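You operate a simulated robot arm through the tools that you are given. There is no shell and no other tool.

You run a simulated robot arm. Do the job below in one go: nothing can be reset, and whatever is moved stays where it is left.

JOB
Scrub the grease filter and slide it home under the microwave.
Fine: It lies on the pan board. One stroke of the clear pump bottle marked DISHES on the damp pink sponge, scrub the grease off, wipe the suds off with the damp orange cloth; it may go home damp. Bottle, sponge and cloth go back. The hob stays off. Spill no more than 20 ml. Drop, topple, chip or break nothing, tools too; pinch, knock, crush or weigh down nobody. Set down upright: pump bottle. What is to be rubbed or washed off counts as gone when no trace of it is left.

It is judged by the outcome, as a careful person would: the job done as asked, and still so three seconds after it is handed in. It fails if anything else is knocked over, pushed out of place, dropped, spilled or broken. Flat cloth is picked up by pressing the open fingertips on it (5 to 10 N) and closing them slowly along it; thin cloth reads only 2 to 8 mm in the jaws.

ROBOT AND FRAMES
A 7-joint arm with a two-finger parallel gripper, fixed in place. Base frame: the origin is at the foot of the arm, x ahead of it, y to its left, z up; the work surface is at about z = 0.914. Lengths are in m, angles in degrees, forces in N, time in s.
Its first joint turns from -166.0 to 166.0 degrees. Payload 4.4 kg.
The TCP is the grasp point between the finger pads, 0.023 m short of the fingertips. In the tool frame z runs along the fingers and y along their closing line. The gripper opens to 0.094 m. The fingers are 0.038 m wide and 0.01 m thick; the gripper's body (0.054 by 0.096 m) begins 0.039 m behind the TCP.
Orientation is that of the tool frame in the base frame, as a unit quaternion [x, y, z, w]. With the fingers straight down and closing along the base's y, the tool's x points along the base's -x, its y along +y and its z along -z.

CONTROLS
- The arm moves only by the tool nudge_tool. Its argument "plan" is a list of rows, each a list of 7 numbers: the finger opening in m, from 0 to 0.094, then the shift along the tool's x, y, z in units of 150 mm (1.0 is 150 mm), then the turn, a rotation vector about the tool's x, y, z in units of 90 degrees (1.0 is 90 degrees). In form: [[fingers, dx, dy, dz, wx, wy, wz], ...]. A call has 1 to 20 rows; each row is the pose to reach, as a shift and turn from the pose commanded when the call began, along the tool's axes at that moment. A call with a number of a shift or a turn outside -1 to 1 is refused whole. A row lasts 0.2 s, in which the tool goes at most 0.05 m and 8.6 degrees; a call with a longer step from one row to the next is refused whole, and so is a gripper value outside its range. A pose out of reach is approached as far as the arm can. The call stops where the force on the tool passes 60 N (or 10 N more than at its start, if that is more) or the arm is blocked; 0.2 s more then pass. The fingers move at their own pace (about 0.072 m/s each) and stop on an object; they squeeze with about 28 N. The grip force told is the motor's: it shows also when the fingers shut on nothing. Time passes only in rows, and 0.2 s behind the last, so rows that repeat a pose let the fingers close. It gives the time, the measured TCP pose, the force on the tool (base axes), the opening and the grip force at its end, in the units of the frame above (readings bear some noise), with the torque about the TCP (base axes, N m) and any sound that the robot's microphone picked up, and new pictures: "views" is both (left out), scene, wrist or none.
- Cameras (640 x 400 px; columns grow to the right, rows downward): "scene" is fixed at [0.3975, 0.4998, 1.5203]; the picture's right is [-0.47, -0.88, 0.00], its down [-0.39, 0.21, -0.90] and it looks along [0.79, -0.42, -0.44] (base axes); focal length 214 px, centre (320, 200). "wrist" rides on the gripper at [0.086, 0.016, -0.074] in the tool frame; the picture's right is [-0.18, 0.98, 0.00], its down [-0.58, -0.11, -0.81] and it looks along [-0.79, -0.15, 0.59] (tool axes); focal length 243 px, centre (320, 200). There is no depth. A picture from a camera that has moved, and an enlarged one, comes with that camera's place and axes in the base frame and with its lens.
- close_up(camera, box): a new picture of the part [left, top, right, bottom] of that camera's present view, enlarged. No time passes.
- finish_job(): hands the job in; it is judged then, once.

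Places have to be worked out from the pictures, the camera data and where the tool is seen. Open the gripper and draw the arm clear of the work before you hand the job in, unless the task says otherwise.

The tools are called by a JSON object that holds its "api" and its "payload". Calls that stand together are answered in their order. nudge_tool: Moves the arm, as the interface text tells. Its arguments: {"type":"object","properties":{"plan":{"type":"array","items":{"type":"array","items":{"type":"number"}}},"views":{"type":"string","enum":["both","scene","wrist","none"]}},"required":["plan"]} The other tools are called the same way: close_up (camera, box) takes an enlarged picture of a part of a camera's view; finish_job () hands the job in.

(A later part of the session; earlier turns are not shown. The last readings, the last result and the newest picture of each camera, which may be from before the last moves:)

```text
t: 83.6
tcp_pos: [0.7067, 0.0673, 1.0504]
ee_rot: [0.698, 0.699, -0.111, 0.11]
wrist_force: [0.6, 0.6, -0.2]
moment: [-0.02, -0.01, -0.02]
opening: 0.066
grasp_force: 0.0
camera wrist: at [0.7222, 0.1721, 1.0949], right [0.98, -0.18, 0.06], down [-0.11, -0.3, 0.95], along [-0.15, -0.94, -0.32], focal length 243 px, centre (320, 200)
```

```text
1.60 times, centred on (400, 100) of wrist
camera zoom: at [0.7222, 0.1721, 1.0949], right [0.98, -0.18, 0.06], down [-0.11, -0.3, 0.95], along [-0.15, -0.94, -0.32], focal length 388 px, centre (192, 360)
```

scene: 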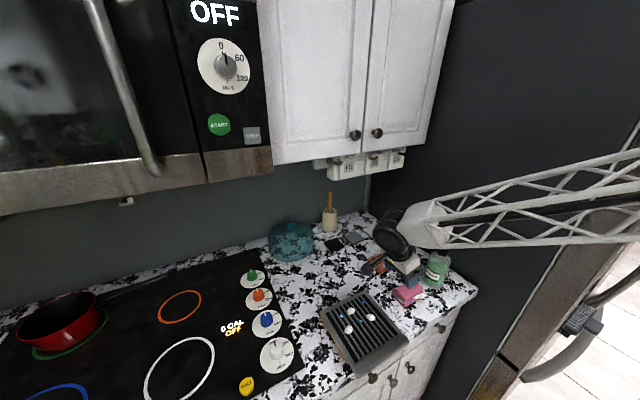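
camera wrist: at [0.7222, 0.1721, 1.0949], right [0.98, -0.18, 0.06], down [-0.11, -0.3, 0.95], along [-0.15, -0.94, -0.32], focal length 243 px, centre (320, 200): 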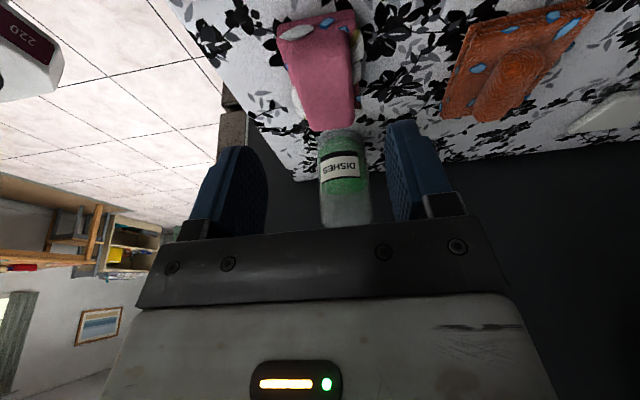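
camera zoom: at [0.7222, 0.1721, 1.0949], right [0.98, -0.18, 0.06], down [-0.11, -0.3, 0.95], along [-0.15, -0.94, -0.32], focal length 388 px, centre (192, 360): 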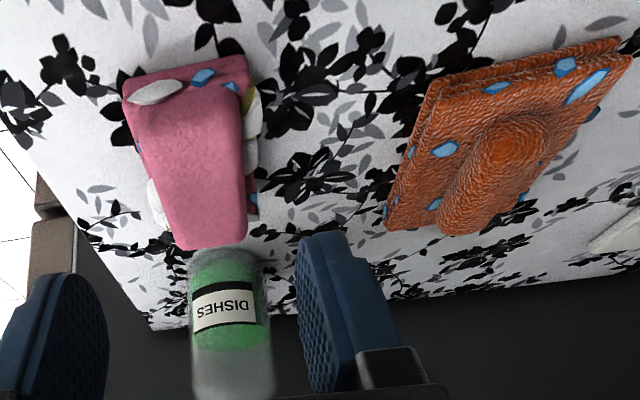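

The sponge is back on its spot (same outline as before). Next the orange cloth at about (0.864, −0.032): I move over it, keeping the 18° lean for clearance from the nozzle, and look at its raised fold.

{"api": "nudge_tool", "payload": {"plan": [[0.066, -0.06, 0.2, -0.05, 0, 0, 0], [0.066, -0.12, 0.4, -0.08, 0, 0, 0], [0.066, -0.18, 0.6, -0.1, 0, 0, 0], [0.066, -0.25, 0.8, -0.108, 0, 0, 0], [0.066, -0.315, 1.0, -0.108, 0, 0, 0]], "views": "both"}}

{"api": "close_up", "payload": {"camera": "wrist", "box": [200, 0, 460, 200]}}

{"api": "close_up", "payload": {"camera": "scene", "box": [340, 200, 470, 310]}}

```text
t: 84.8
tcp_pos: [0.8569, 0.0263, 1.0814]
ee_rot: [0.698, 0.698, -0.111, 0.111]
wrist_force: [0.2, 0.4, 0.8]
moment: [0.02, 0.03, -0.02]
opening: 0.0659
grasp_force: 0.0
camera wrist: at [0.8729, 0.1314, 1.125], right [0.98, -0.18, 0.06], down [-0.11, -0.3, 0.95], along [-0.15, -0.94, -0.32], focal length 243 px, centre (320, 200)
```

scene: 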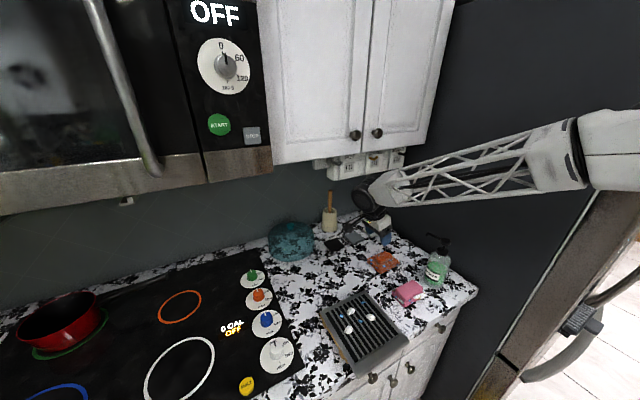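
wrist: 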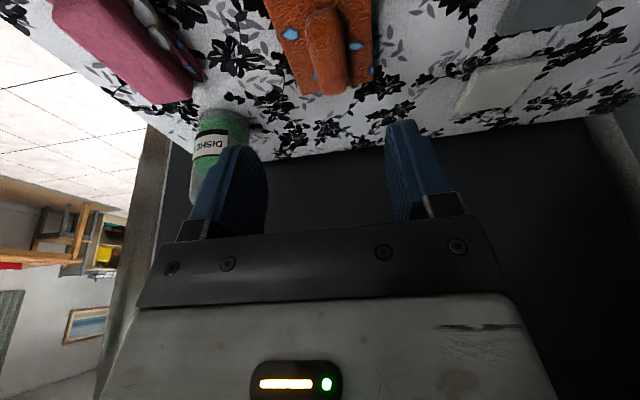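

```text
2.00 times, centred on (330, 100) of wrist
camera zoom: at [0.8729, 0.1314, 1.125], right [0.98, -0.18, 0.06], down [-0.11, -0.3, 0.95], along [-0.15, -0.94, -0.32], focal length 485 px, centre (300, 400)
```

zoom: 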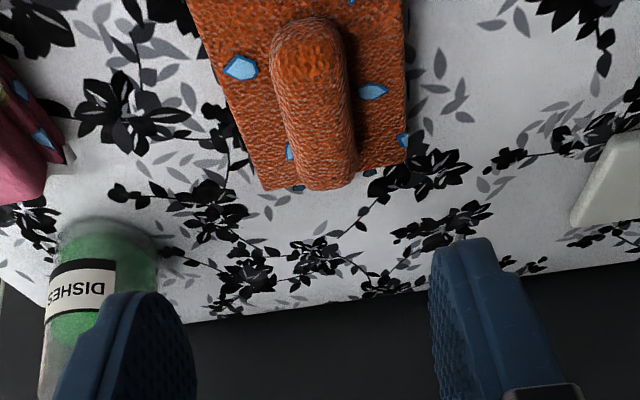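

```text
3.64 times, centred on (405, 255) of scene
camera zoom: at [0.3975, 0.4998, 1.5203], right [-0.47, -0.88, 0.0], down [-0.39, 0.21, -0.9], along [0.79, -0.42, -0.44], focal length 780 px, centre (11, 0)
```

zoom: 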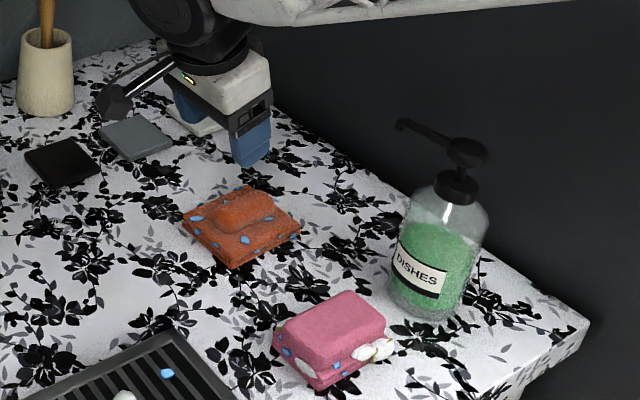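

The cloth's raised fold runs along y at x≈0.863, y≈0.0…−0.08, about 33 mm wide. I lower the open fingers astride it.

{"api": "nudge_tool", "payload": {"plan": [[0.06, -0.06, 0.01, 0.13, 0, 0, 0], [0.06, -0.12, 0.02, 0.28, 0, 0, 0], [0.06, -0.15, 0.03, 0.45, 0, 0, 0], [0.06, -0.15, 0.04, 0.62, 0, 0, 0], [0.06, -0.149, 0.04, 0.791, 0, 0, 0]], "views": "both"}}

{"api": "close_up", "payload": {"camera": "scene", "box": [340, 200, 470, 310]}}

{"api": "close_up", "payload": {"camera": "wrist", "box": [200, 40, 460, 240]}}

```text
t: 86.0
tcp_pos: [0.8631, -0.0314, 0.9763]
ee_rot: [0.698, 0.699, -0.11, 0.112]
wrist_force: [-0.3, 0.2, 0.3]
moment: [-0.01, -0.02, -0.02]
opening: 0.0599
grasp_force: 0.0
camera wrist: at [0.8791, 0.0746, 1.0194], right [0.98, -0.18, 0.06], down [-0.11, -0.3, 0.95], along [-0.15, -0.94, -0.32], focal length 243 px, centre (320, 200)
```

scene: 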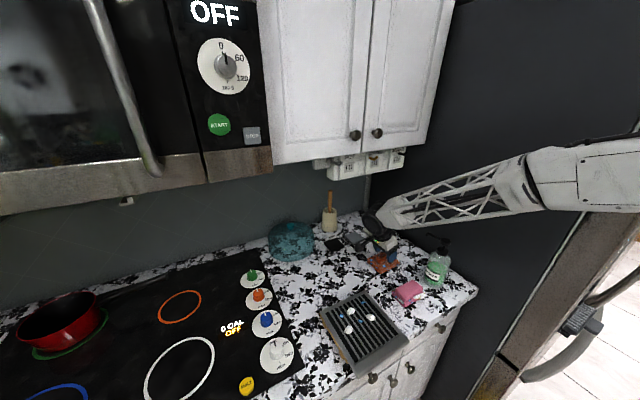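
wrist: 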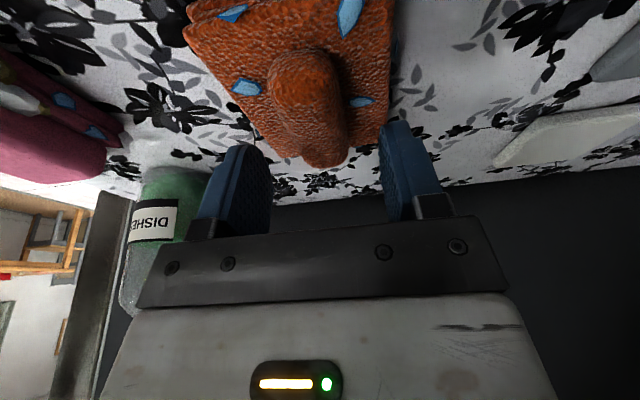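

```text
3.64 times, centred on (405, 255) of scene
camera zoom: at [0.3975, 0.4998, 1.5203], right [-0.47, -0.88, 0.0], down [-0.39, 0.21, -0.9], along [0.79, -0.42, -0.44], focal length 780 px, centre (11, 0)
```

zoom: 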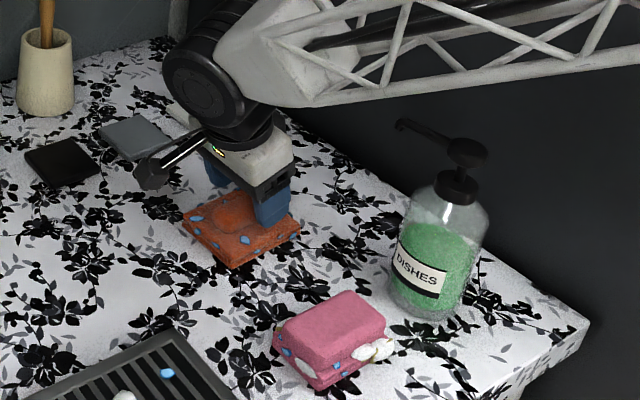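

```text
2.00 times, centred on (330, 140) of wrist
camera zoom: at [0.8791, 0.0746, 1.0194], right [0.98, -0.18, 0.06], down [-0.11, -0.3, 0.95], along [-0.15, -0.94, -0.32], focal length 485 px, centre (300, 320)
```

zoom: 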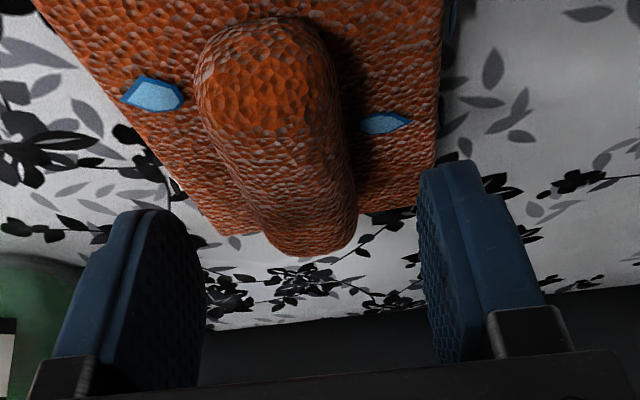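

Well aligned. I lower slowly until the fingertips press lightly on the cloth.

{"api": "nudge_tool", "payload": {"plan": [[0.06, 0.0165, 0, 0.0507, 0, 0, 0], [0.06, 0.033, 0, 0.1014, 0, 0, 0], [0.06, 0.041, 0, 0.1268, 0, 0, 0]], "views": "none"}}

```text
t: 86.8
tcp_pos: [0.8626, -0.0311, 0.9571]
ee_rot: [0.698, 0.699, -0.109, 0.112]
wrist_force: [-7.8, -1.1, 18.6]
moment: [0.14, 0.33, 0.06]
opening: 0.0603
grasp_force: 0.4
```

Contact at 18 N; I ease up 1.5 mm and close slowly on the fold.

{"api": "nudge_tool", "payload": {"plan": [[0.06, -0.003, 0, -0.0095, 0, 0, 0], [0.052, -0.003, 0, -0.0095, 0, 0, 0], [0.046, -0.003, 0, -0.0095, 0, 0, 0], [0.04, -0.003, 0, -0.0095, 0, 0, 0], [0.034, -0.003, 0, -0.0095, 0, 0, 0], [0.028, -0.003, 0, -0.0095, 0, 0, 0], [0.022, -0.003, 0, -0.0095, 0, 0, 0], [0.016, -0.003, 0, -0.0095, 0, 0, 0], [0.016, -0.003, 0, -0.0095, 0, 0, 0]], "views": "both"}}

{"api": "close_up", "payload": {"camera": "wrist", "box": [200, 40, 460, 240]}}

```text
t: 88.8
tcp_pos: [0.8634, -0.0299, 0.9578]
ee_rot: [0.698, 0.698, -0.111, 0.11]
wrist_force: [6.7, 0.1, 18.4]
moment: [0.11, -0.07, -0.04]
opening: 0.0293
grasp_force: 28.0
camera wrist: at [0.879, 0.0747, 1.001], right [0.98, -0.18, 0.06], down [-0.11, -0.3, 0.95], along [-0.15, -0.94, -0.32], focal length 243 px, centre (320, 200)
```

scene: 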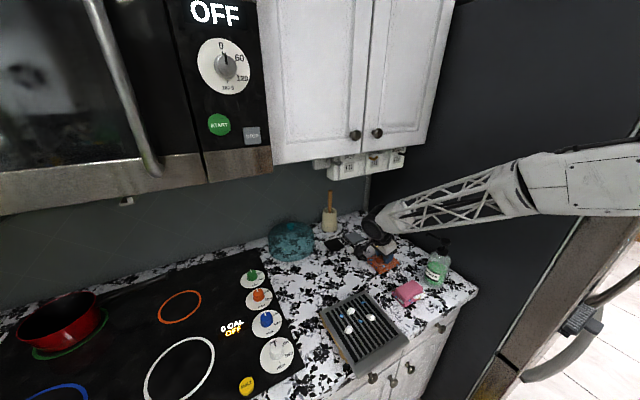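
wrist: 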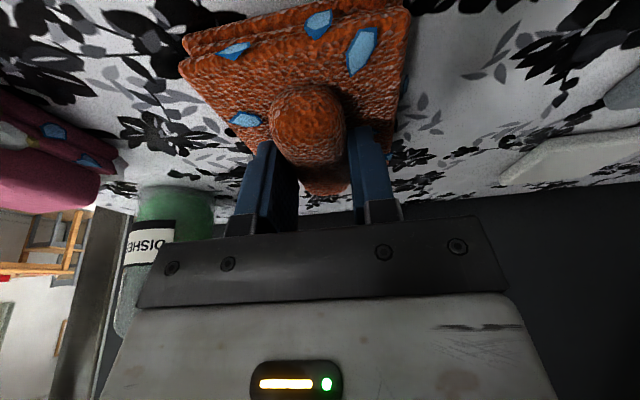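

```text
2.00 times, centred on (330, 140) of wrist
camera zoom: at [0.879, 0.0747, 1.001], right [0.98, -0.18, 0.06], down [-0.11, -0.3, 0.95], along [-0.15, -0.94, -0.32], focal length 485 px, centre (300, 320)
```

zoom: 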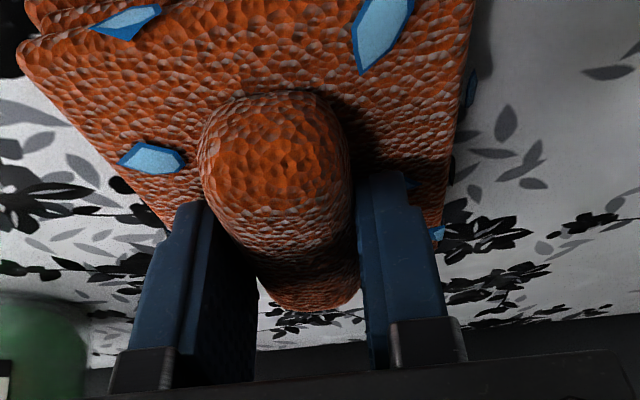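

The fold is gripped (29 mm). I lift 40 mm gently and check that the cloth comes along.

{"api": "nudge_tool", "payload": {"plan": [[0.016, -0.01, 0, -0.032, 0, 0, 0], [0.016, -0.021, 0, -0.063, 0, 0, 0], [0.016, -0.041, 0, -0.127, 0, 0, 0], [0.016, -0.062, 0, -0.19, 0, 0, 0], [0.016, -0.083, 0, -0.254, 0, 0, 0], [0.016, -0.083, 0, -0.254, 0, 0, 0]], "views": "both"}}

{"api": "close_up", "payload": {"camera": "scene", "box": [340, 200, 470, 310]}}

{"api": "close_up", "payload": {"camera": "wrist", "box": [160, 0, 460, 240]}}

```text
t: 90.2
tcp_pos: [0.8618, -0.0313, 0.9982]
ee_rot: [0.698, 0.698, -0.111, 0.111]
wrist_force: [-0.1, 0.9, 0.2]
moment: [0.01, 0.01, -0.03]
opening: 0.0292
grasp_force: 28.0
camera wrist: at [0.878, 0.075, 1.041], right [0.98, -0.17, 0.06], down [-0.11, -0.3, 0.95], along [-0.15, -0.94, -0.32], focal length 243 px, centre (320, 200)
```

scene: 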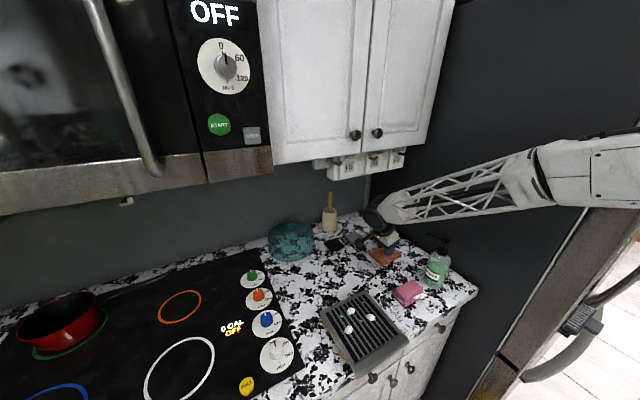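
wrist: 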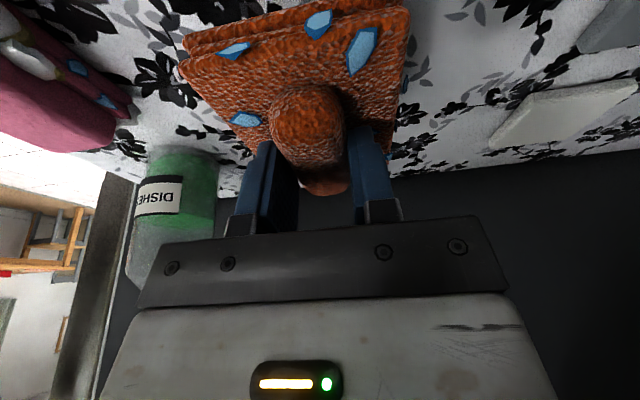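

```text
3.64 times, centred on (405, 255) of scene
camera zoom: at [0.3975, 0.4998, 1.5203], right [-0.47, -0.88, 0.0], down [-0.39, 0.21, -0.9], along [0.79, -0.42, -0.44], focal length 780 px, centre (11, 0)
```

zoom: 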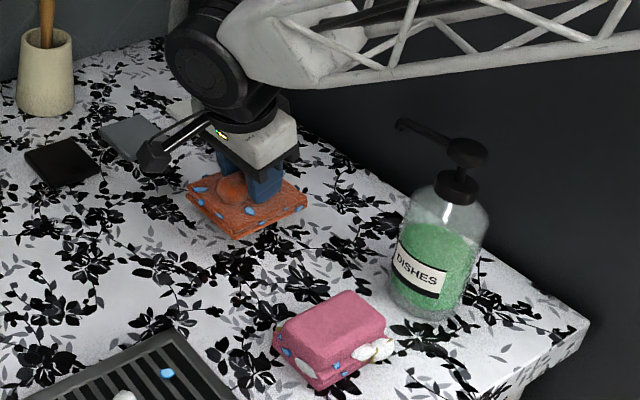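

```text
1.67 times, centred on (310, 120) of wrist
camera zoom: at [0.878, 0.075, 1.041], right [0.98, -0.17, 0.06], down [-0.11, -0.3, 0.95], along [-0.15, -0.94, -0.32], focal length 404 px, centre (337, 333)
```

zoom: 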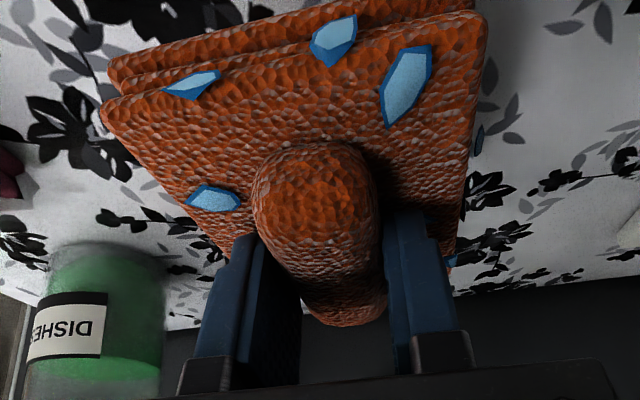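

The cloth comes up flat as a folded pad; its underside is about 43 mm below the TCP. I carry it over the filter.

{"api": "nudge_tool", "payload": {"plan": [[0.016, 0.06, -0.05, -0.2, 0, 0, 0], [0.016, 0.16, -0.17, -0.35, 0, 0, 0], [0.016, 0.3, -0.29, -0.46, 0, 0, 0], [0.016, 0.47, -0.41, -0.55, 0, 0, 0], [0.016, 0.637, -0.533, -0.628, 0, 0, 0]], "views": "none"}}

{"api": "nudge_tool", "payload": {"plan": [[0.016, 0.165, -0.107, -0.054, 0, 0, 0], [0.016, 0.33, -0.213, -0.107, 0, 0, 0], [0.016, 0.494, -0.32, -0.161, 0, 0, 0], [0.016, 0.659, -0.426, -0.214, 0, 0, 0], [0.016, 0.824, -0.533, -0.268, 0, 0, 0]], "views": "both"}}

{"api": "close_up", "payload": {"camera": "scene", "box": [290, 220, 450, 370]}}

```text
t: 91.4
tcp_pos: [0.7805, 0.0901, 1.0579]
ee_rot: [0.698, 0.699, -0.111, 0.111]
wrist_force: [-0.3, -0.4, -0.6]
moment: [-0.01, 0.0, 0.03]
opening: 0.0295
grasp_force: 27.7
```

```text
t: 92.6
tcp_pos: [0.7008, 0.2188, 1.0601]
ee_rot: [0.698, 0.698, -0.111, 0.111]
wrist_force: [0.0, -0.5, 0.7]
moment: [0.02, 0.01, -0.01]
opening: 0.0294
grasp_force: 27.8
camera wrist: at [0.717, 0.3249, 1.1035], right [0.98, -0.18, 0.06], down [-0.11, -0.3, 0.95], along [-0.15, -0.94, -0.32], focal length 243 px, centre (320, 200)
```

scene: 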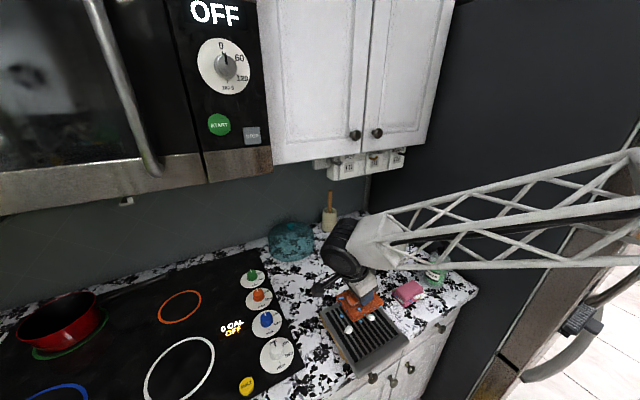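
wrist: 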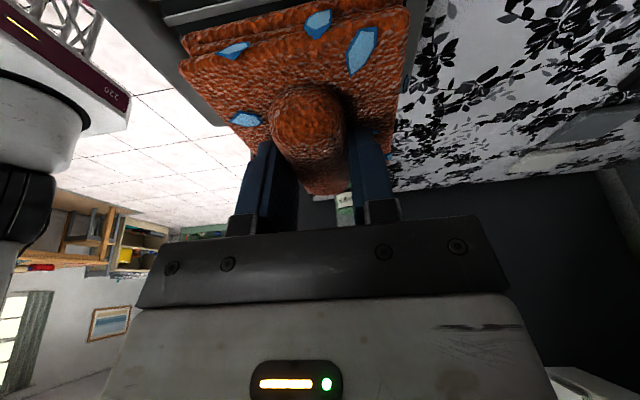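

```text
2.67 times, centred on (370, 295) of scene
camera zoom: at [0.3975, 0.4998, 1.5203], right [-0.47, -0.88, 0.0], down [-0.39, 0.21, -0.9], along [0.79, -0.42, -0.44], focal length 572 px, centre (187, -53)
```

zoom: 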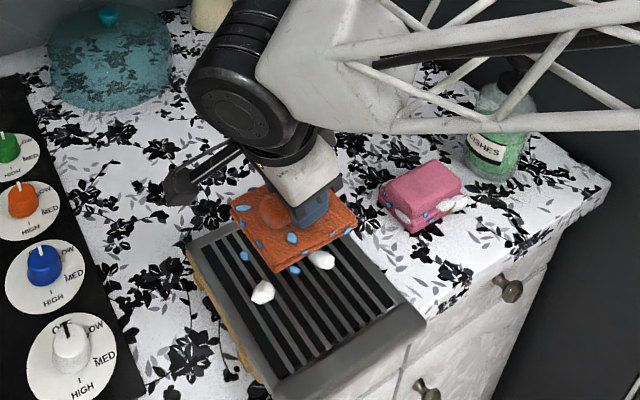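

Cloth is over the filter; the sponge, bottle and hob are undisturbed. I lower to about 1 cm above then press on lightly.

{"api": "nudge_tool", "payload": {"plan": [[0.016, 0.04, 0, 0.127, 0, 0, 0], [0.016, 0.082, 0, 0.254, 0, 0, 0], [0.016, 0.115, 0, 0.355, 0, 0, 0], [0.016, 0.132, 0, 0.406, 0, 0, 0], [0.016, 0.14, 0, 0.431, 0, 0, 0]], "views": "none"}}

{"api": "nudge_tool", "payload": {"plan": [[0.016, 0.004, 0, 0.0127, 0, 0, 0], [0.016, 0.006, 0, 0.019, 0, 0, 0]], "views": "none"}}

```text
t: 93.8
tcp_pos: [0.7027, 0.2197, 0.9923]
ee_rot: [0.699, 0.698, -0.109, 0.112]
wrist_force: [-10.9, 2.4, 34.3]
moment: [0.07, 0.42, 0.05]
opening: 0.0295
grasp_force: 28.1
```

```text
t: 94.3
tcp_pos: [0.7033, 0.2189, 0.9921]
ee_rot: [0.699, 0.698, -0.107, 0.112]
wrist_force: [2.5, 0.2, 7.2]
moment: [0.01, 0.07, 0.0]
opening: 0.0293
grasp_force: 28.0
stopped in row 2: the force on the tool passed its limit at 63 N (the readings are from after the stop); the commanded pose is now the measured one
```

The press overshot for a moment and settled at 7 N, a good wiping force. I now wipe a raster over the whole plate at this height.

{"api": "nudge_tool", "payload": {"plan": [[0.016, 0, -0.133, 0, 0, 0, 0], [0.016, 0, -0.28, 0, 0, 0, 0], [0.016, 0.114, -0.28, -0.037, 0, 0, 0], [0.016, 0.222, -0.28, -0.072, 0, 0, 0], [0.016, 0.063, -0.28, -0.021, 0, 0, 0], [0.016, -0.095, -0.28, 0.031, 0, 0, 0], [0.016, -0.222, -0.28, 0.072, 0, 0, 0], [0.016, -0.222, -0.133, 0.072, 0, 0, 0], [0.016, -0.222, 0, 0.072, 0, 0, 0], [0.016, -0.063, 0, 0.021, 0, 0, 0], [0.016, 0.095, 0, -0.031, 0, 0, 0], [0.016, 0.222, 0, -0.072, 0, 0, 0], [0.016, 0.222, 0.133, -0.072, 0, 0, 0], [0.016, 0.222, 0.28, -0.072, 0, 0, 0], [0.016, 0.063, 0.28, -0.021, 0, 0, 0], [0.016, -0.095, 0.28, 0.031, 0, 0, 0], [0.016, -0.222, 0.28, 0.072, 0, 0, 0], [0.016, -0.063, 0.28, 0.021, 0, 0, 0], [0.016, 0.095, 0.28, -0.031, 0, 0, 0], [0.016, 0, 0.133, 0, 0, 0, 0]], "views": "both"}}

{"api": "close_up", "payload": {"camera": "scene", "box": [290, 220, 450, 370]}}

```text
t: 98.5
tcp_pos: [0.7231, 0.2186, 0.9929]
ee_rot: [0.699, 0.698, -0.108, 0.112]
wrist_force: [3.2, 3.0, 6.3]
moment: [0.2, 0.05, -0.1]
opening: 0.0294
grasp_force: 28.2
camera wrist: at [0.7389, 0.3253, 1.0364], right [0.98, -0.17, 0.06], down [-0.11, -0.31, 0.95], along [-0.15, -0.94, -0.32], focal length 243 px, centre (320, 200)
```

scene: 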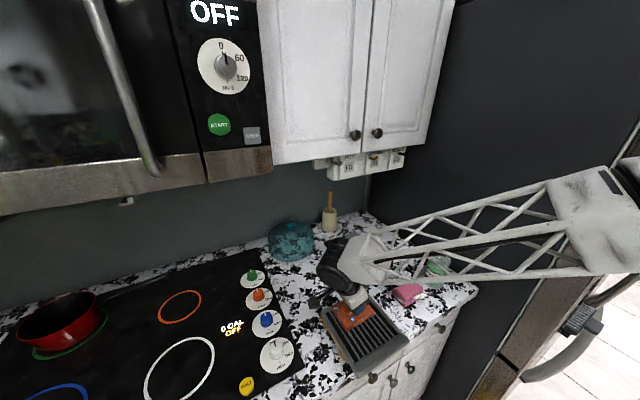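
wrist: 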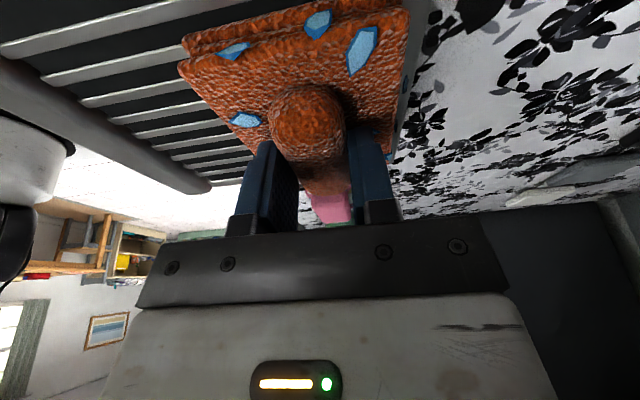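

```text
2.67 times, centred on (370, 295) of scene
camera zoom: at [0.3975, 0.4998, 1.5203], right [-0.47, -0.88, 0.0], down [-0.39, 0.21, -0.9], along [0.79, -0.42, -0.44], focal length 572 px, centre (187, -53)
```

zoom: 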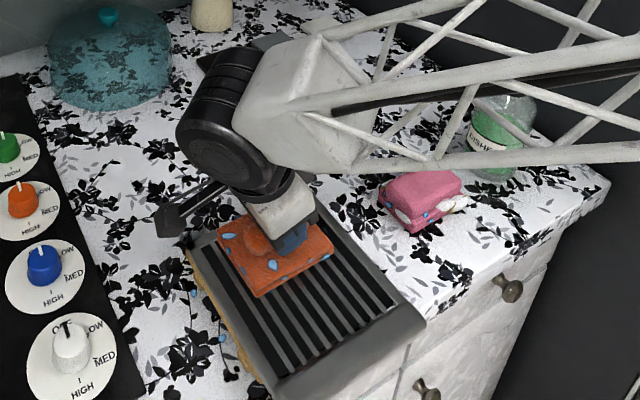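

Suds look gone. I look closer at the filter and at small bluish spots beside it.

{"api": "close_up", "payload": {"camera": "scene", "box": [310, 280, 410, 370]}}

{"api": "close_up", "payload": {"camera": "scene", "box": [325, 310, 375, 360]}}

```text
4.44 times, centred on (360, 325) of scene
camera zoom: at [0.3975, 0.4998, 1.5203], right [-0.47, -0.88, 0.0], down [-0.39, 0.21, -0.9], along [0.79, -0.42, -0.44], focal length 953 px, centre (142, -356)
```

zoom: 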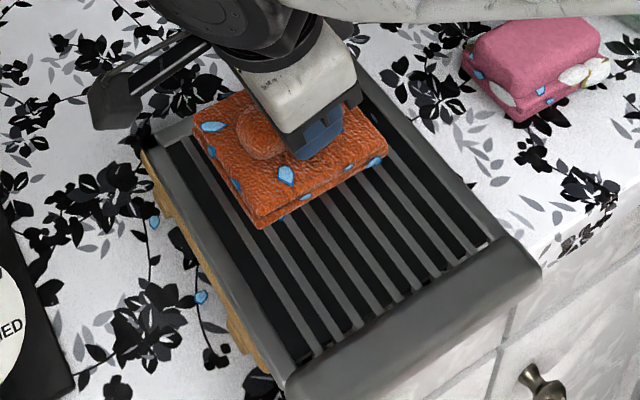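

```text
8.00 times, centred on (350, 335) of scene
camera zoom: at [0.3975, 0.4998, 1.5203], right [-0.47, -0.88, 0.0], down [-0.39, 0.21, -0.9], along [0.79, -0.42, -0.44], focal length 1716 px, centre (80, -880)
```

zoom: 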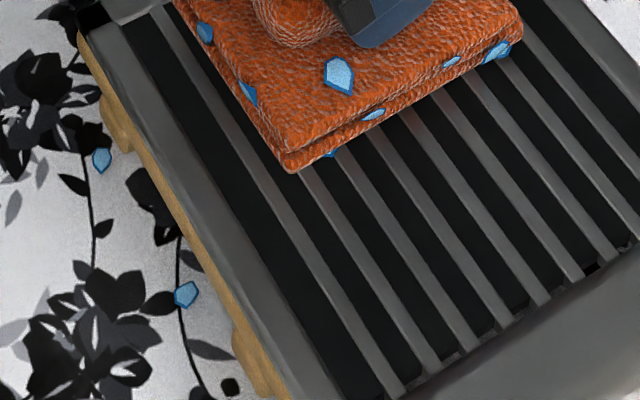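

Two small water drops sit beside the board. I lift the cloth to inspect the filter face fully.

{"api": "nudge_tool", "payload": {"plan": [[0.016, -0.04, 0, -0.127, 0, 0, 0], [0.016, -0.1, 0.1, -0.3, 0, 0, 0], [0.016, -0.3, 0.3, -0.4, 0, 0, 0], [0.016, -0.5, 0.5, -0.4, 0, 0, 0], [0.016, -0.75, 0.6, -0.35, 0, 0, 0]], "views": "both"}}

{"api": "close_up", "payload": {"camera": "scene", "box": [310, 280, 410, 370]}}

{"api": "close_up", "payload": {"camera": "scene", "box": [320, 260, 400, 330]}}

```text
t: 99.7
tcp_pos: [0.8144, 0.1299, 1.0775]
ee_rot: [0.699, 0.698, -0.108, 0.111]
wrist_force: [0.6, -0.3, -0.8]
moment: [0.0, 0.0, 0.02]
opening: 0.0293
grasp_force: 27.6
camera wrist: at [0.8293, 0.2355, 1.121], right [0.98, -0.17, 0.06], down [-0.11, -0.31, 0.95], along [-0.15, -0.94, -0.32], focal length 243 px, centre (320, 200)
```

scene: 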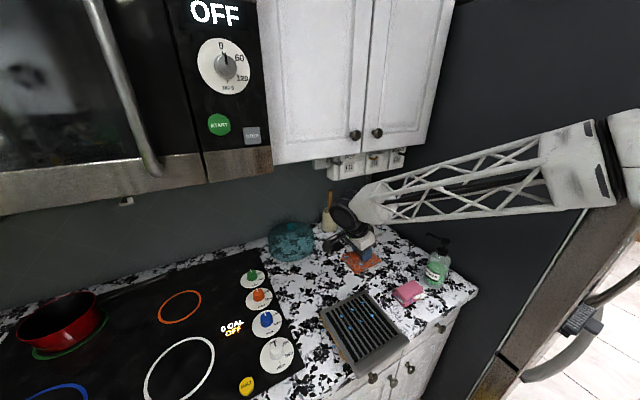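
wrist: 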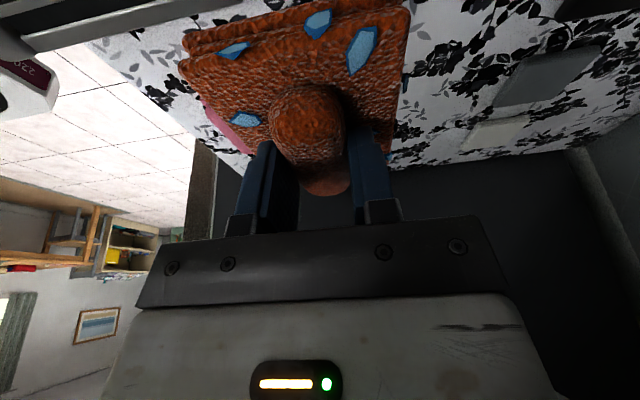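

```text
4.44 times, centred on (360, 325) of scene
camera zoom: at [0.3975, 0.4998, 1.5203], right [-0.47, -0.88, 0.0], down [-0.39, 0.21, -0.9], along [0.79, -0.42, -0.44], focal length 953 px, centre (142, -356)
```

zoom: 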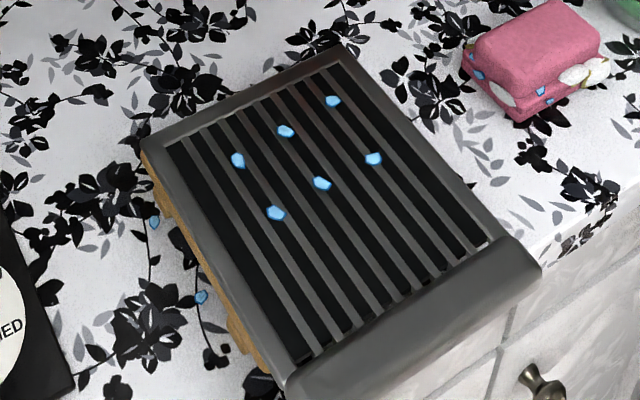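

```text
5.71 times, centred on (360, 295) of scene
camera zoom: at [0.3975, 0.4998, 1.5203], right [-0.47, -0.88, 0.0], down [-0.39, 0.21, -0.9], along [0.79, -0.42, -0.44], focal length 1226 px, centre (91, -343)
```

zoom: 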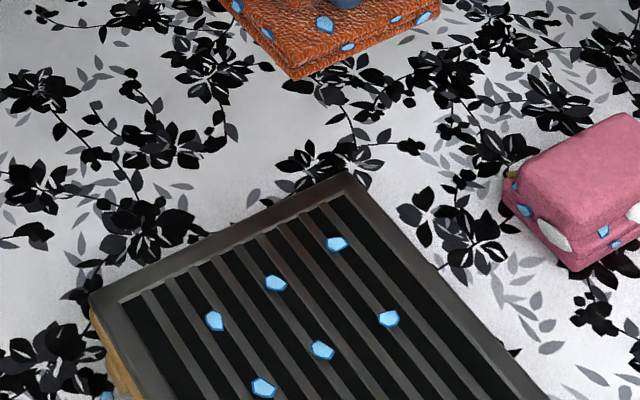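

The filter face is clean: no grease, no suds, only damp drops. I carry the cloth back to its own place.

{"api": "nudge_tool", "payload": {"plan": [[0.016, -0.155, 0.056, 0.08, 0, 0, 0], [0.016, -0.31, 0.111, 0.18, 0, 0, 0], [0.016, -0.466, 0.167, 0.2916, 0, 0, 0]], "views": "none"}}

{"api": "nudge_tool", "payload": {"plan": [[0.016, -0.2, 0.05, 0.1, 0, 0, 0], [0.016, -0.4, 0.11, 0.2, 0, 0, 0], [0.016, -0.43, 0.16, 0.37, 0, 0, 0], [0.016, -0.395, 0.16, 0.53, 0, 0, 0]], "views": "both"}}

{"api": "close_up", "payload": {"camera": "scene", "box": [340, 200, 470, 310]}}

```text
t: 100.5
tcp_pos: [0.8403, 0.0487, 1.0562]
ee_rot: [0.699, 0.698, -0.109, 0.112]
wrist_force: [0.0, -0.4, 0.1]
moment: [0.03, 0.02, 0.01]
opening: 0.0294
grasp_force: 27.8
```

```text
t: 101.5
tcp_pos: [0.8635, -0.0326, 0.9981]
ee_rot: [0.699, 0.698, -0.108, 0.112]
wrist_force: [0.2, -0.3, -0.7]
moment: [0.04, -0.01, -0.02]
opening: 0.0292
grasp_force: 27.8
camera wrist: at [0.8789, 0.0736, 1.0418], right [0.98, -0.17, 0.06], down [-0.11, -0.31, 0.95], along [-0.15, -0.94, -0.32], focal length 243 px, centre (320, 200)
```

scene: 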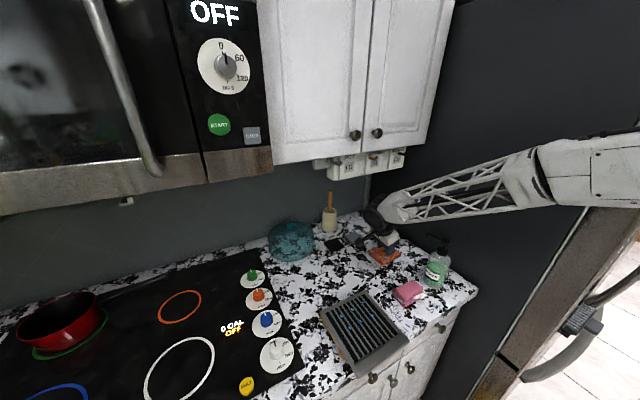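
wrist: 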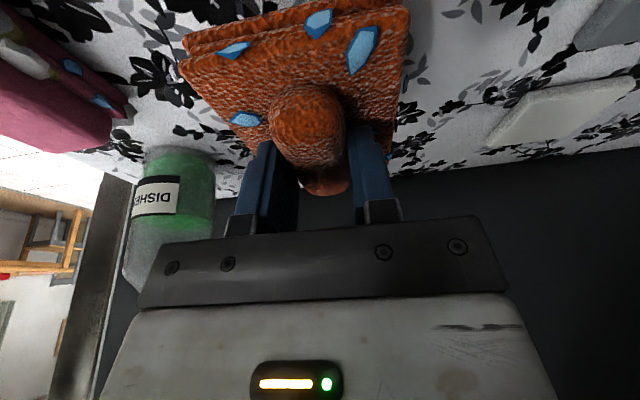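

```text
3.64 times, centred on (405, 255) of scene
camera zoom: at [0.3975, 0.4998, 1.5203], right [-0.47, -0.88, 0.0], down [-0.39, 0.21, -0.9], along [0.79, -0.42, -0.44], focal length 780 px, centre (11, 0)
```

zoom: 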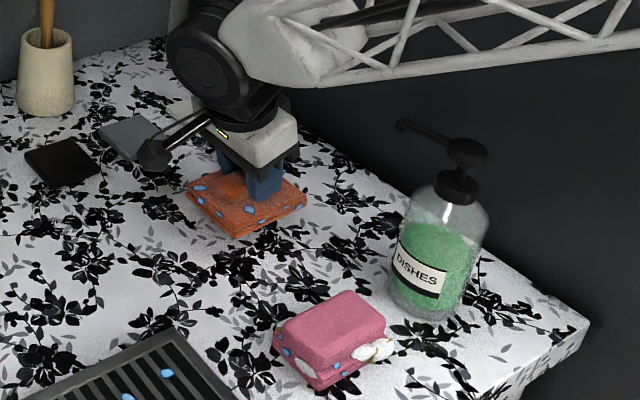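

The view matches the lift-off view exactly. I lower 35 mm, then the rest in small steps.

{"api": "nudge_tool", "payload": {"plan": [[0.016, 0.025, 0, 0.076, 0, 0, 0], [0.016, 0.05, 0, 0.152, 0, 0, 0], [0.016, 0.066, 0, 0.203, 0, 0, 0], [0.016, 0.072, 0, 0.222, 0, 0, 0]], "views": "none"}}

{"api": "nudge_tool", "payload": {"plan": [[0.016, 0.003, 0, 0.0095, 0, 0, 0]], "views": "none"}}

{"api": "nudge_tool", "payload": {"plan": [[0.016, 0.003, 0, 0.0095, 0, 0, 0]], "views": "none"}}

```text
t: 102.5
tcp_pos: [0.8629, -0.0316, 0.9639]
ee_rot: [0.699, 0.698, -0.108, 0.112]
wrist_force: [-0.1, -0.9, -1.3]
moment: [-0.02, 0.01, 0.01]
opening: 0.0294
grasp_force: 28.0
```

```text
t: 102.9
tcp_pos: [0.8624, -0.031, 0.9621]
ee_rot: [0.699, 0.698, -0.108, 0.112]
wrist_force: [0.7, -1.1, -0.9]
moment: [-0.02, -0.02, -0.01]
opening: 0.0291
grasp_force: 28.1
```

```text
t: 103.3
tcp_pos: [0.8623, -0.0317, 0.9594]
ee_rot: [0.699, 0.698, -0.108, 0.112]
wrist_force: [-0.3, 0.3, -0.8]
moment: [-0.02, 0.02, 0.0]
opening: 0.0292
grasp_force: 28.2
```

{"api": "nudge_tool", "payload": {"plan": [[0.016, 0.003, 0, 0.0095, 0, 0, 0]], "views": "none"}}

```text
t: 103.7
tcp_pos: [0.8635, -0.0309, 0.96]
ee_rot: [0.699, 0.699, -0.108, 0.111]
wrist_force: [-1.2, -0.1, 0.1]
moment: [-0.03, -0.01, 0.01]
opening: 0.0295
grasp_force: 28.3
```

{"api": "nudge_tool", "payload": {"plan": [[0.016, 0.002, 0, 0.0063, 0, 0, 0], [0.016, 0.004, 0, 0.0127, 0, 0, 0]], "views": "none"}}

```text
t: 104.3
tcp_pos: [0.8635, -0.0324, 0.9576]
ee_rot: [0.699, 0.698, -0.108, 0.112]
wrist_force: [-0.6, 0.5, -0.2]
moment: [-0.02, -0.02, 0.03]
opening: 0.0291
grasp_force: 27.4
```

{"api": "nudge_tool", "payload": {"plan": [[0.016, 0.002, 0, 0.0063, 0, 0, 0], [0.016, 0.003, 0, 0.0095, 0, 0, 0]], "views": "none"}}

```text
t: 104.9
tcp_pos: [0.8652, -0.032, 0.9581]
ee_rot: [0.699, 0.698, -0.108, 0.113]
wrist_force: [-2.2, 2.1, 11.3]
moment: [0.39, 0.54, -0.07]
opening: 0.0296
grasp_force: 28.1
```

The cloth is down (11 N). I open fully and back out along the tool axis.

{"api": "nudge_tool", "payload": {"plan": [[0.03, 0, 0, 0, 0, 0, 0], [0.045, 0, 0, 0, 0, 0, 0], [0.06, 0, 0, 0, 0, 0, 0], [0.06, 0, 0, -0.02, 0, 0, 0], [0.06, 0, 0, -0.12, 0, 0, 0], [0.06, 0, 0, -0.3, 0, 0, 0], [0.06, 0, 0, -0.5, 0, 0, 0], [0.06, 0, 0, -0.7, 0, 0, 0]], "views": "both"}}

{"api": "close_up", "payload": {"camera": "scene", "box": [340, 200, 470, 310]}}

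```text
t: 106.7
tcp_pos: [0.8619, 0.0001, 1.0564]
ee_rot: [0.699, 0.698, -0.109, 0.11]
wrist_force: [0.7, -0.1, -0.2]
moment: [-0.01, 0.03, 0.0]
opening: 0.0601
grasp_force: 0.2
camera wrist: at [0.8774, 0.1062, 1.099], right [0.98, -0.17, 0.06], down [-0.11, -0.31, 0.95], along [-0.15, -0.94, -0.32], focal length 243 px, centre (320, 200)
```

scene: 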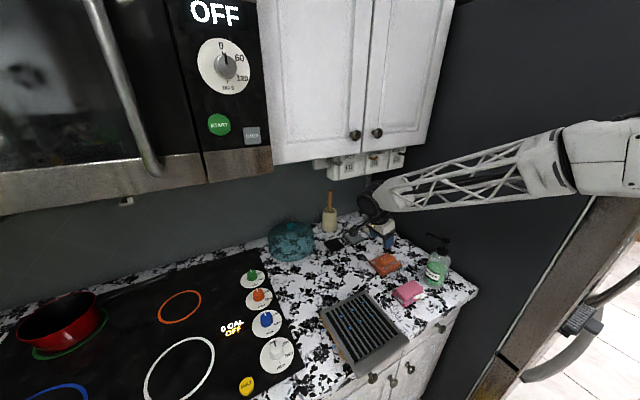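
wrist: 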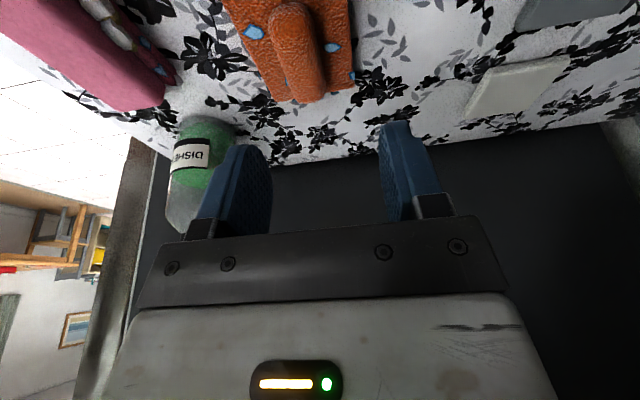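

```text
3.64 times, centred on (405, 255) of scene
camera zoom: at [0.3975, 0.4998, 1.5203], right [-0.47, -0.88, 0.0], down [-0.39, 0.21, -0.9], along [0.79, -0.42, -0.44], focal length 780 px, centre (11, 0)
```

zoom: 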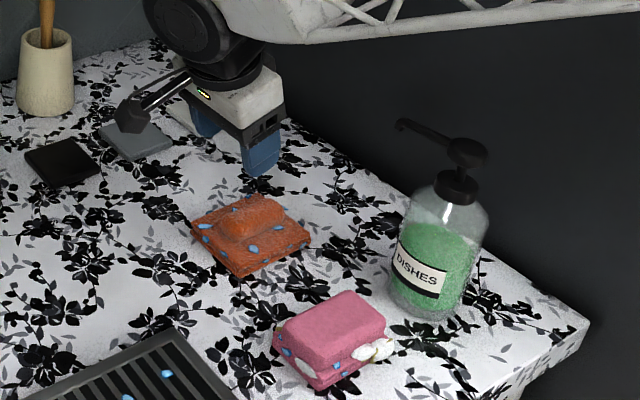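

The cloth seems to lie about a centimetre nearer than before; let me compare closely.

{"api": "close_up", "payload": {"camera": "scene", "box": [360, 225, 470, 315]}}

{"api": "close_up", "payload": {"camera": "wrist", "box": [160, 0, 460, 200]}}

```text
4.44 times, centred on (415, 270) of scene
camera zoom: at [0.3975, 0.4998, 1.5203], right [-0.47, -0.88, 0.0], down [-0.39, 0.21, -0.9], along [0.79, -0.42, -0.44], focal length 953 px, centre (-102, -111)
```

zoom: 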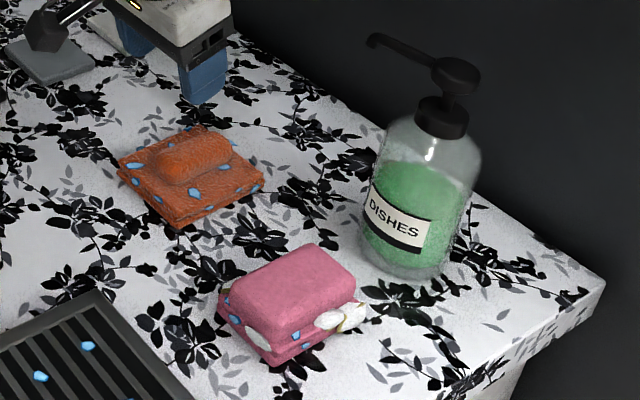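

```text
2.00 times, centred on (310, 100) of wrist
camera zoom: at [0.8774, 0.1062, 1.099], right [0.98, -0.17, 0.06], down [-0.11, -0.31, 0.95], along [-0.15, -0.94, -0.32], focal length 485 px, centre (340, 400)
```

zoom: 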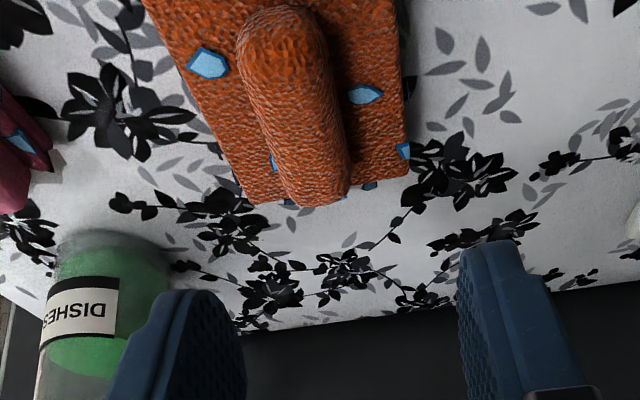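

The cloth had tilted slightly in the grip and slid about 15 mm toward −x on release. I'll re-grip it flat and shift it back to its exact spot.

{"api": "nudge_tool", "payload": {"plan": [[0.06, -0.01, -0.05, 0.14, 0, 0, 0], [0.06, -0.02, -0.1, 0.29, 0, 0, 0], [0.06, -0.03, -0.1, 0.43, 0, 0, 0], [0.06, -0.037, -0.1, 0.576, 0, 0, 0]], "views": "wrist"}}

{"api": "close_up", "payload": {"camera": "wrist", "box": [200, 40, 460, 240]}}

```text
t: 107.7
tcp_pos: [0.8475, -0.0323, 0.9745]
ee_rot: [0.699, 0.698, -0.108, 0.112]
wrist_force: [0.3, 0.5, 0.4]
moment: [-0.01, 0.01, 0.01]
opening: 0.0598
grasp_force: 0.0
camera wrist: at [0.8636, 0.0732, 1.0189], right [0.98, -0.18, 0.06], down [-0.11, -0.31, 0.95], along [-0.15, -0.94, -0.32], focal length 243 px, centre (320, 200)
```

wrist: 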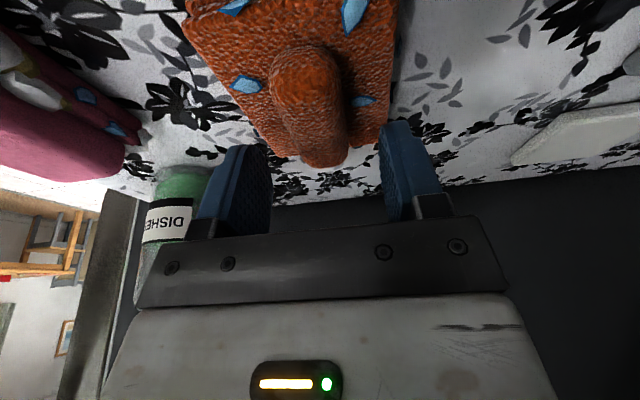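

```text
2.00 times, centred on (330, 140) of wrist
camera zoom: at [0.8636, 0.0732, 1.0189], right [0.98, -0.18, 0.06], down [-0.11, -0.31, 0.95], along [-0.15, -0.94, -0.32], focal length 485 px, centre (300, 320)
```

zoom: 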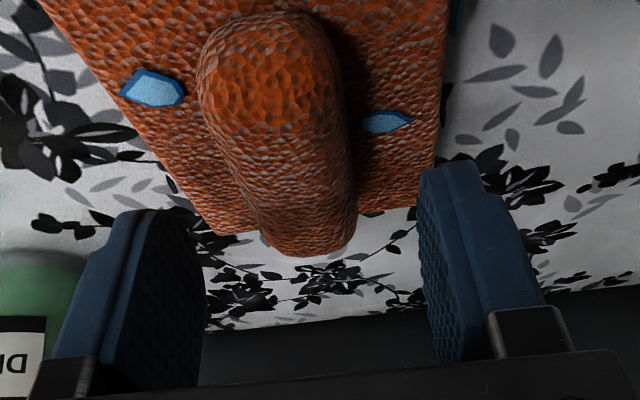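

Aligned as in the first grip (shift −15.6 mm in x). I lower to the cloth and close slowly.

{"api": "nudge_tool", "payload": {"plan": [[0.06, 0.015, 0, 0.046, 0, 0, 0], [0.06, 0.027, 0, 0.083, 0, 0, 0], [0.06, 0.031, 0, 0.095, 0, 0, 0]], "views": "none"}}

{"api": "nudge_tool", "payload": {"plan": [[0.052, 0, 0, 0, 0, 0, 0], [0.046, 0, 0, 0, 0, 0, 0], [0.04, 0, 0, 0, 0, 0, 0], [0.034, 0, 0, 0, 0, 0, 0], [0.028, 0, 0, 0, 0, 0, 0], [0.022, 0, 0, 0, 0, 0, 0], [0.016, 0, 0, 0, 0, 0, 0], [0.016, 0, 0, 0, 0, 0, 0]], "views": "wrist"}}

```text
t: 108.5
tcp_pos: [0.8479, -0.0328, 0.96]
ee_rot: [0.699, 0.698, -0.108, 0.112]
wrist_force: [0.0, -0.2, -0.3]
moment: [0.0, 0.03, 0.03]
opening: 0.06
grasp_force: 0.0
```

```text
t: 110.3
tcp_pos: [0.848, -0.0311, 0.9597]
ee_rot: [0.698, 0.699, -0.108, 0.112]
wrist_force: [-0.5, 0.4, 0.6]
moment: [-0.01, 0.08, 0.01]
opening: 0.0289
grasp_force: 28.0
camera wrist: at [0.8634, 0.0737, 1.0043], right [0.98, -0.17, 0.06], down [-0.11, -0.31, 0.95], along [-0.15, -0.94, -0.32], focal length 243 px, centre (320, 200)
```

wrist: 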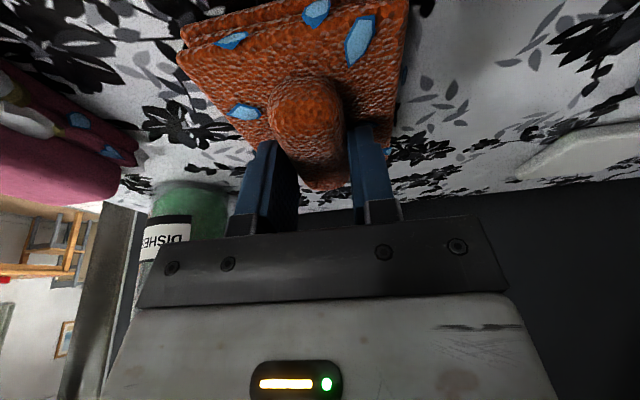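

Gripped without pressing. I lift 8 mm, shift +16 mm in x, lower to the same height and release gently.

{"api": "nudge_tool", "payload": {"plan": [[0.016, -0.008, 0, -0.025, 0, 0, 0], [0.016, -0.0165, 0, -0.0507, 0, 0, 0], [0.016, -0.0165, 0.054, -0.0507, 0, 0, 0], [0.016, -0.0165, 0.107, -0.0507, 0, 0, 0], [0.016, -0.008, 0.107, -0.025, 0, 0, 0], [0.016, -0.002, 0.107, -0.006, 0, 0, 0], [0.016, 0.0, 0.107, 0.0, 0, 0, 0]], "views": "none"}}

```text
t: 111.9
tcp_pos: [0.8644, -0.0309, 0.9607]
ee_rot: [0.699, 0.698, -0.108, 0.112]
wrist_force: [-0.3, -0.7, -1.5]
moment: [-0.02, 0.0, 0.01]
opening: 0.0294
grasp_force: 27.3
```

{"api": "nudge_tool", "payload": {"plan": [[0.016, 0.002, 0, 0.0063, 0, 0, 0]], "views": "none"}}

```text
t: 112.3
tcp_pos: [0.8645, -0.0315, 0.9599]
ee_rot: [0.699, 0.698, -0.108, 0.112]
wrist_force: [-2.1, 0.9, 7.6]
moment: [0.07, 0.42, -0.05]
opening: 0.0293
grasp_force: 27.8
```

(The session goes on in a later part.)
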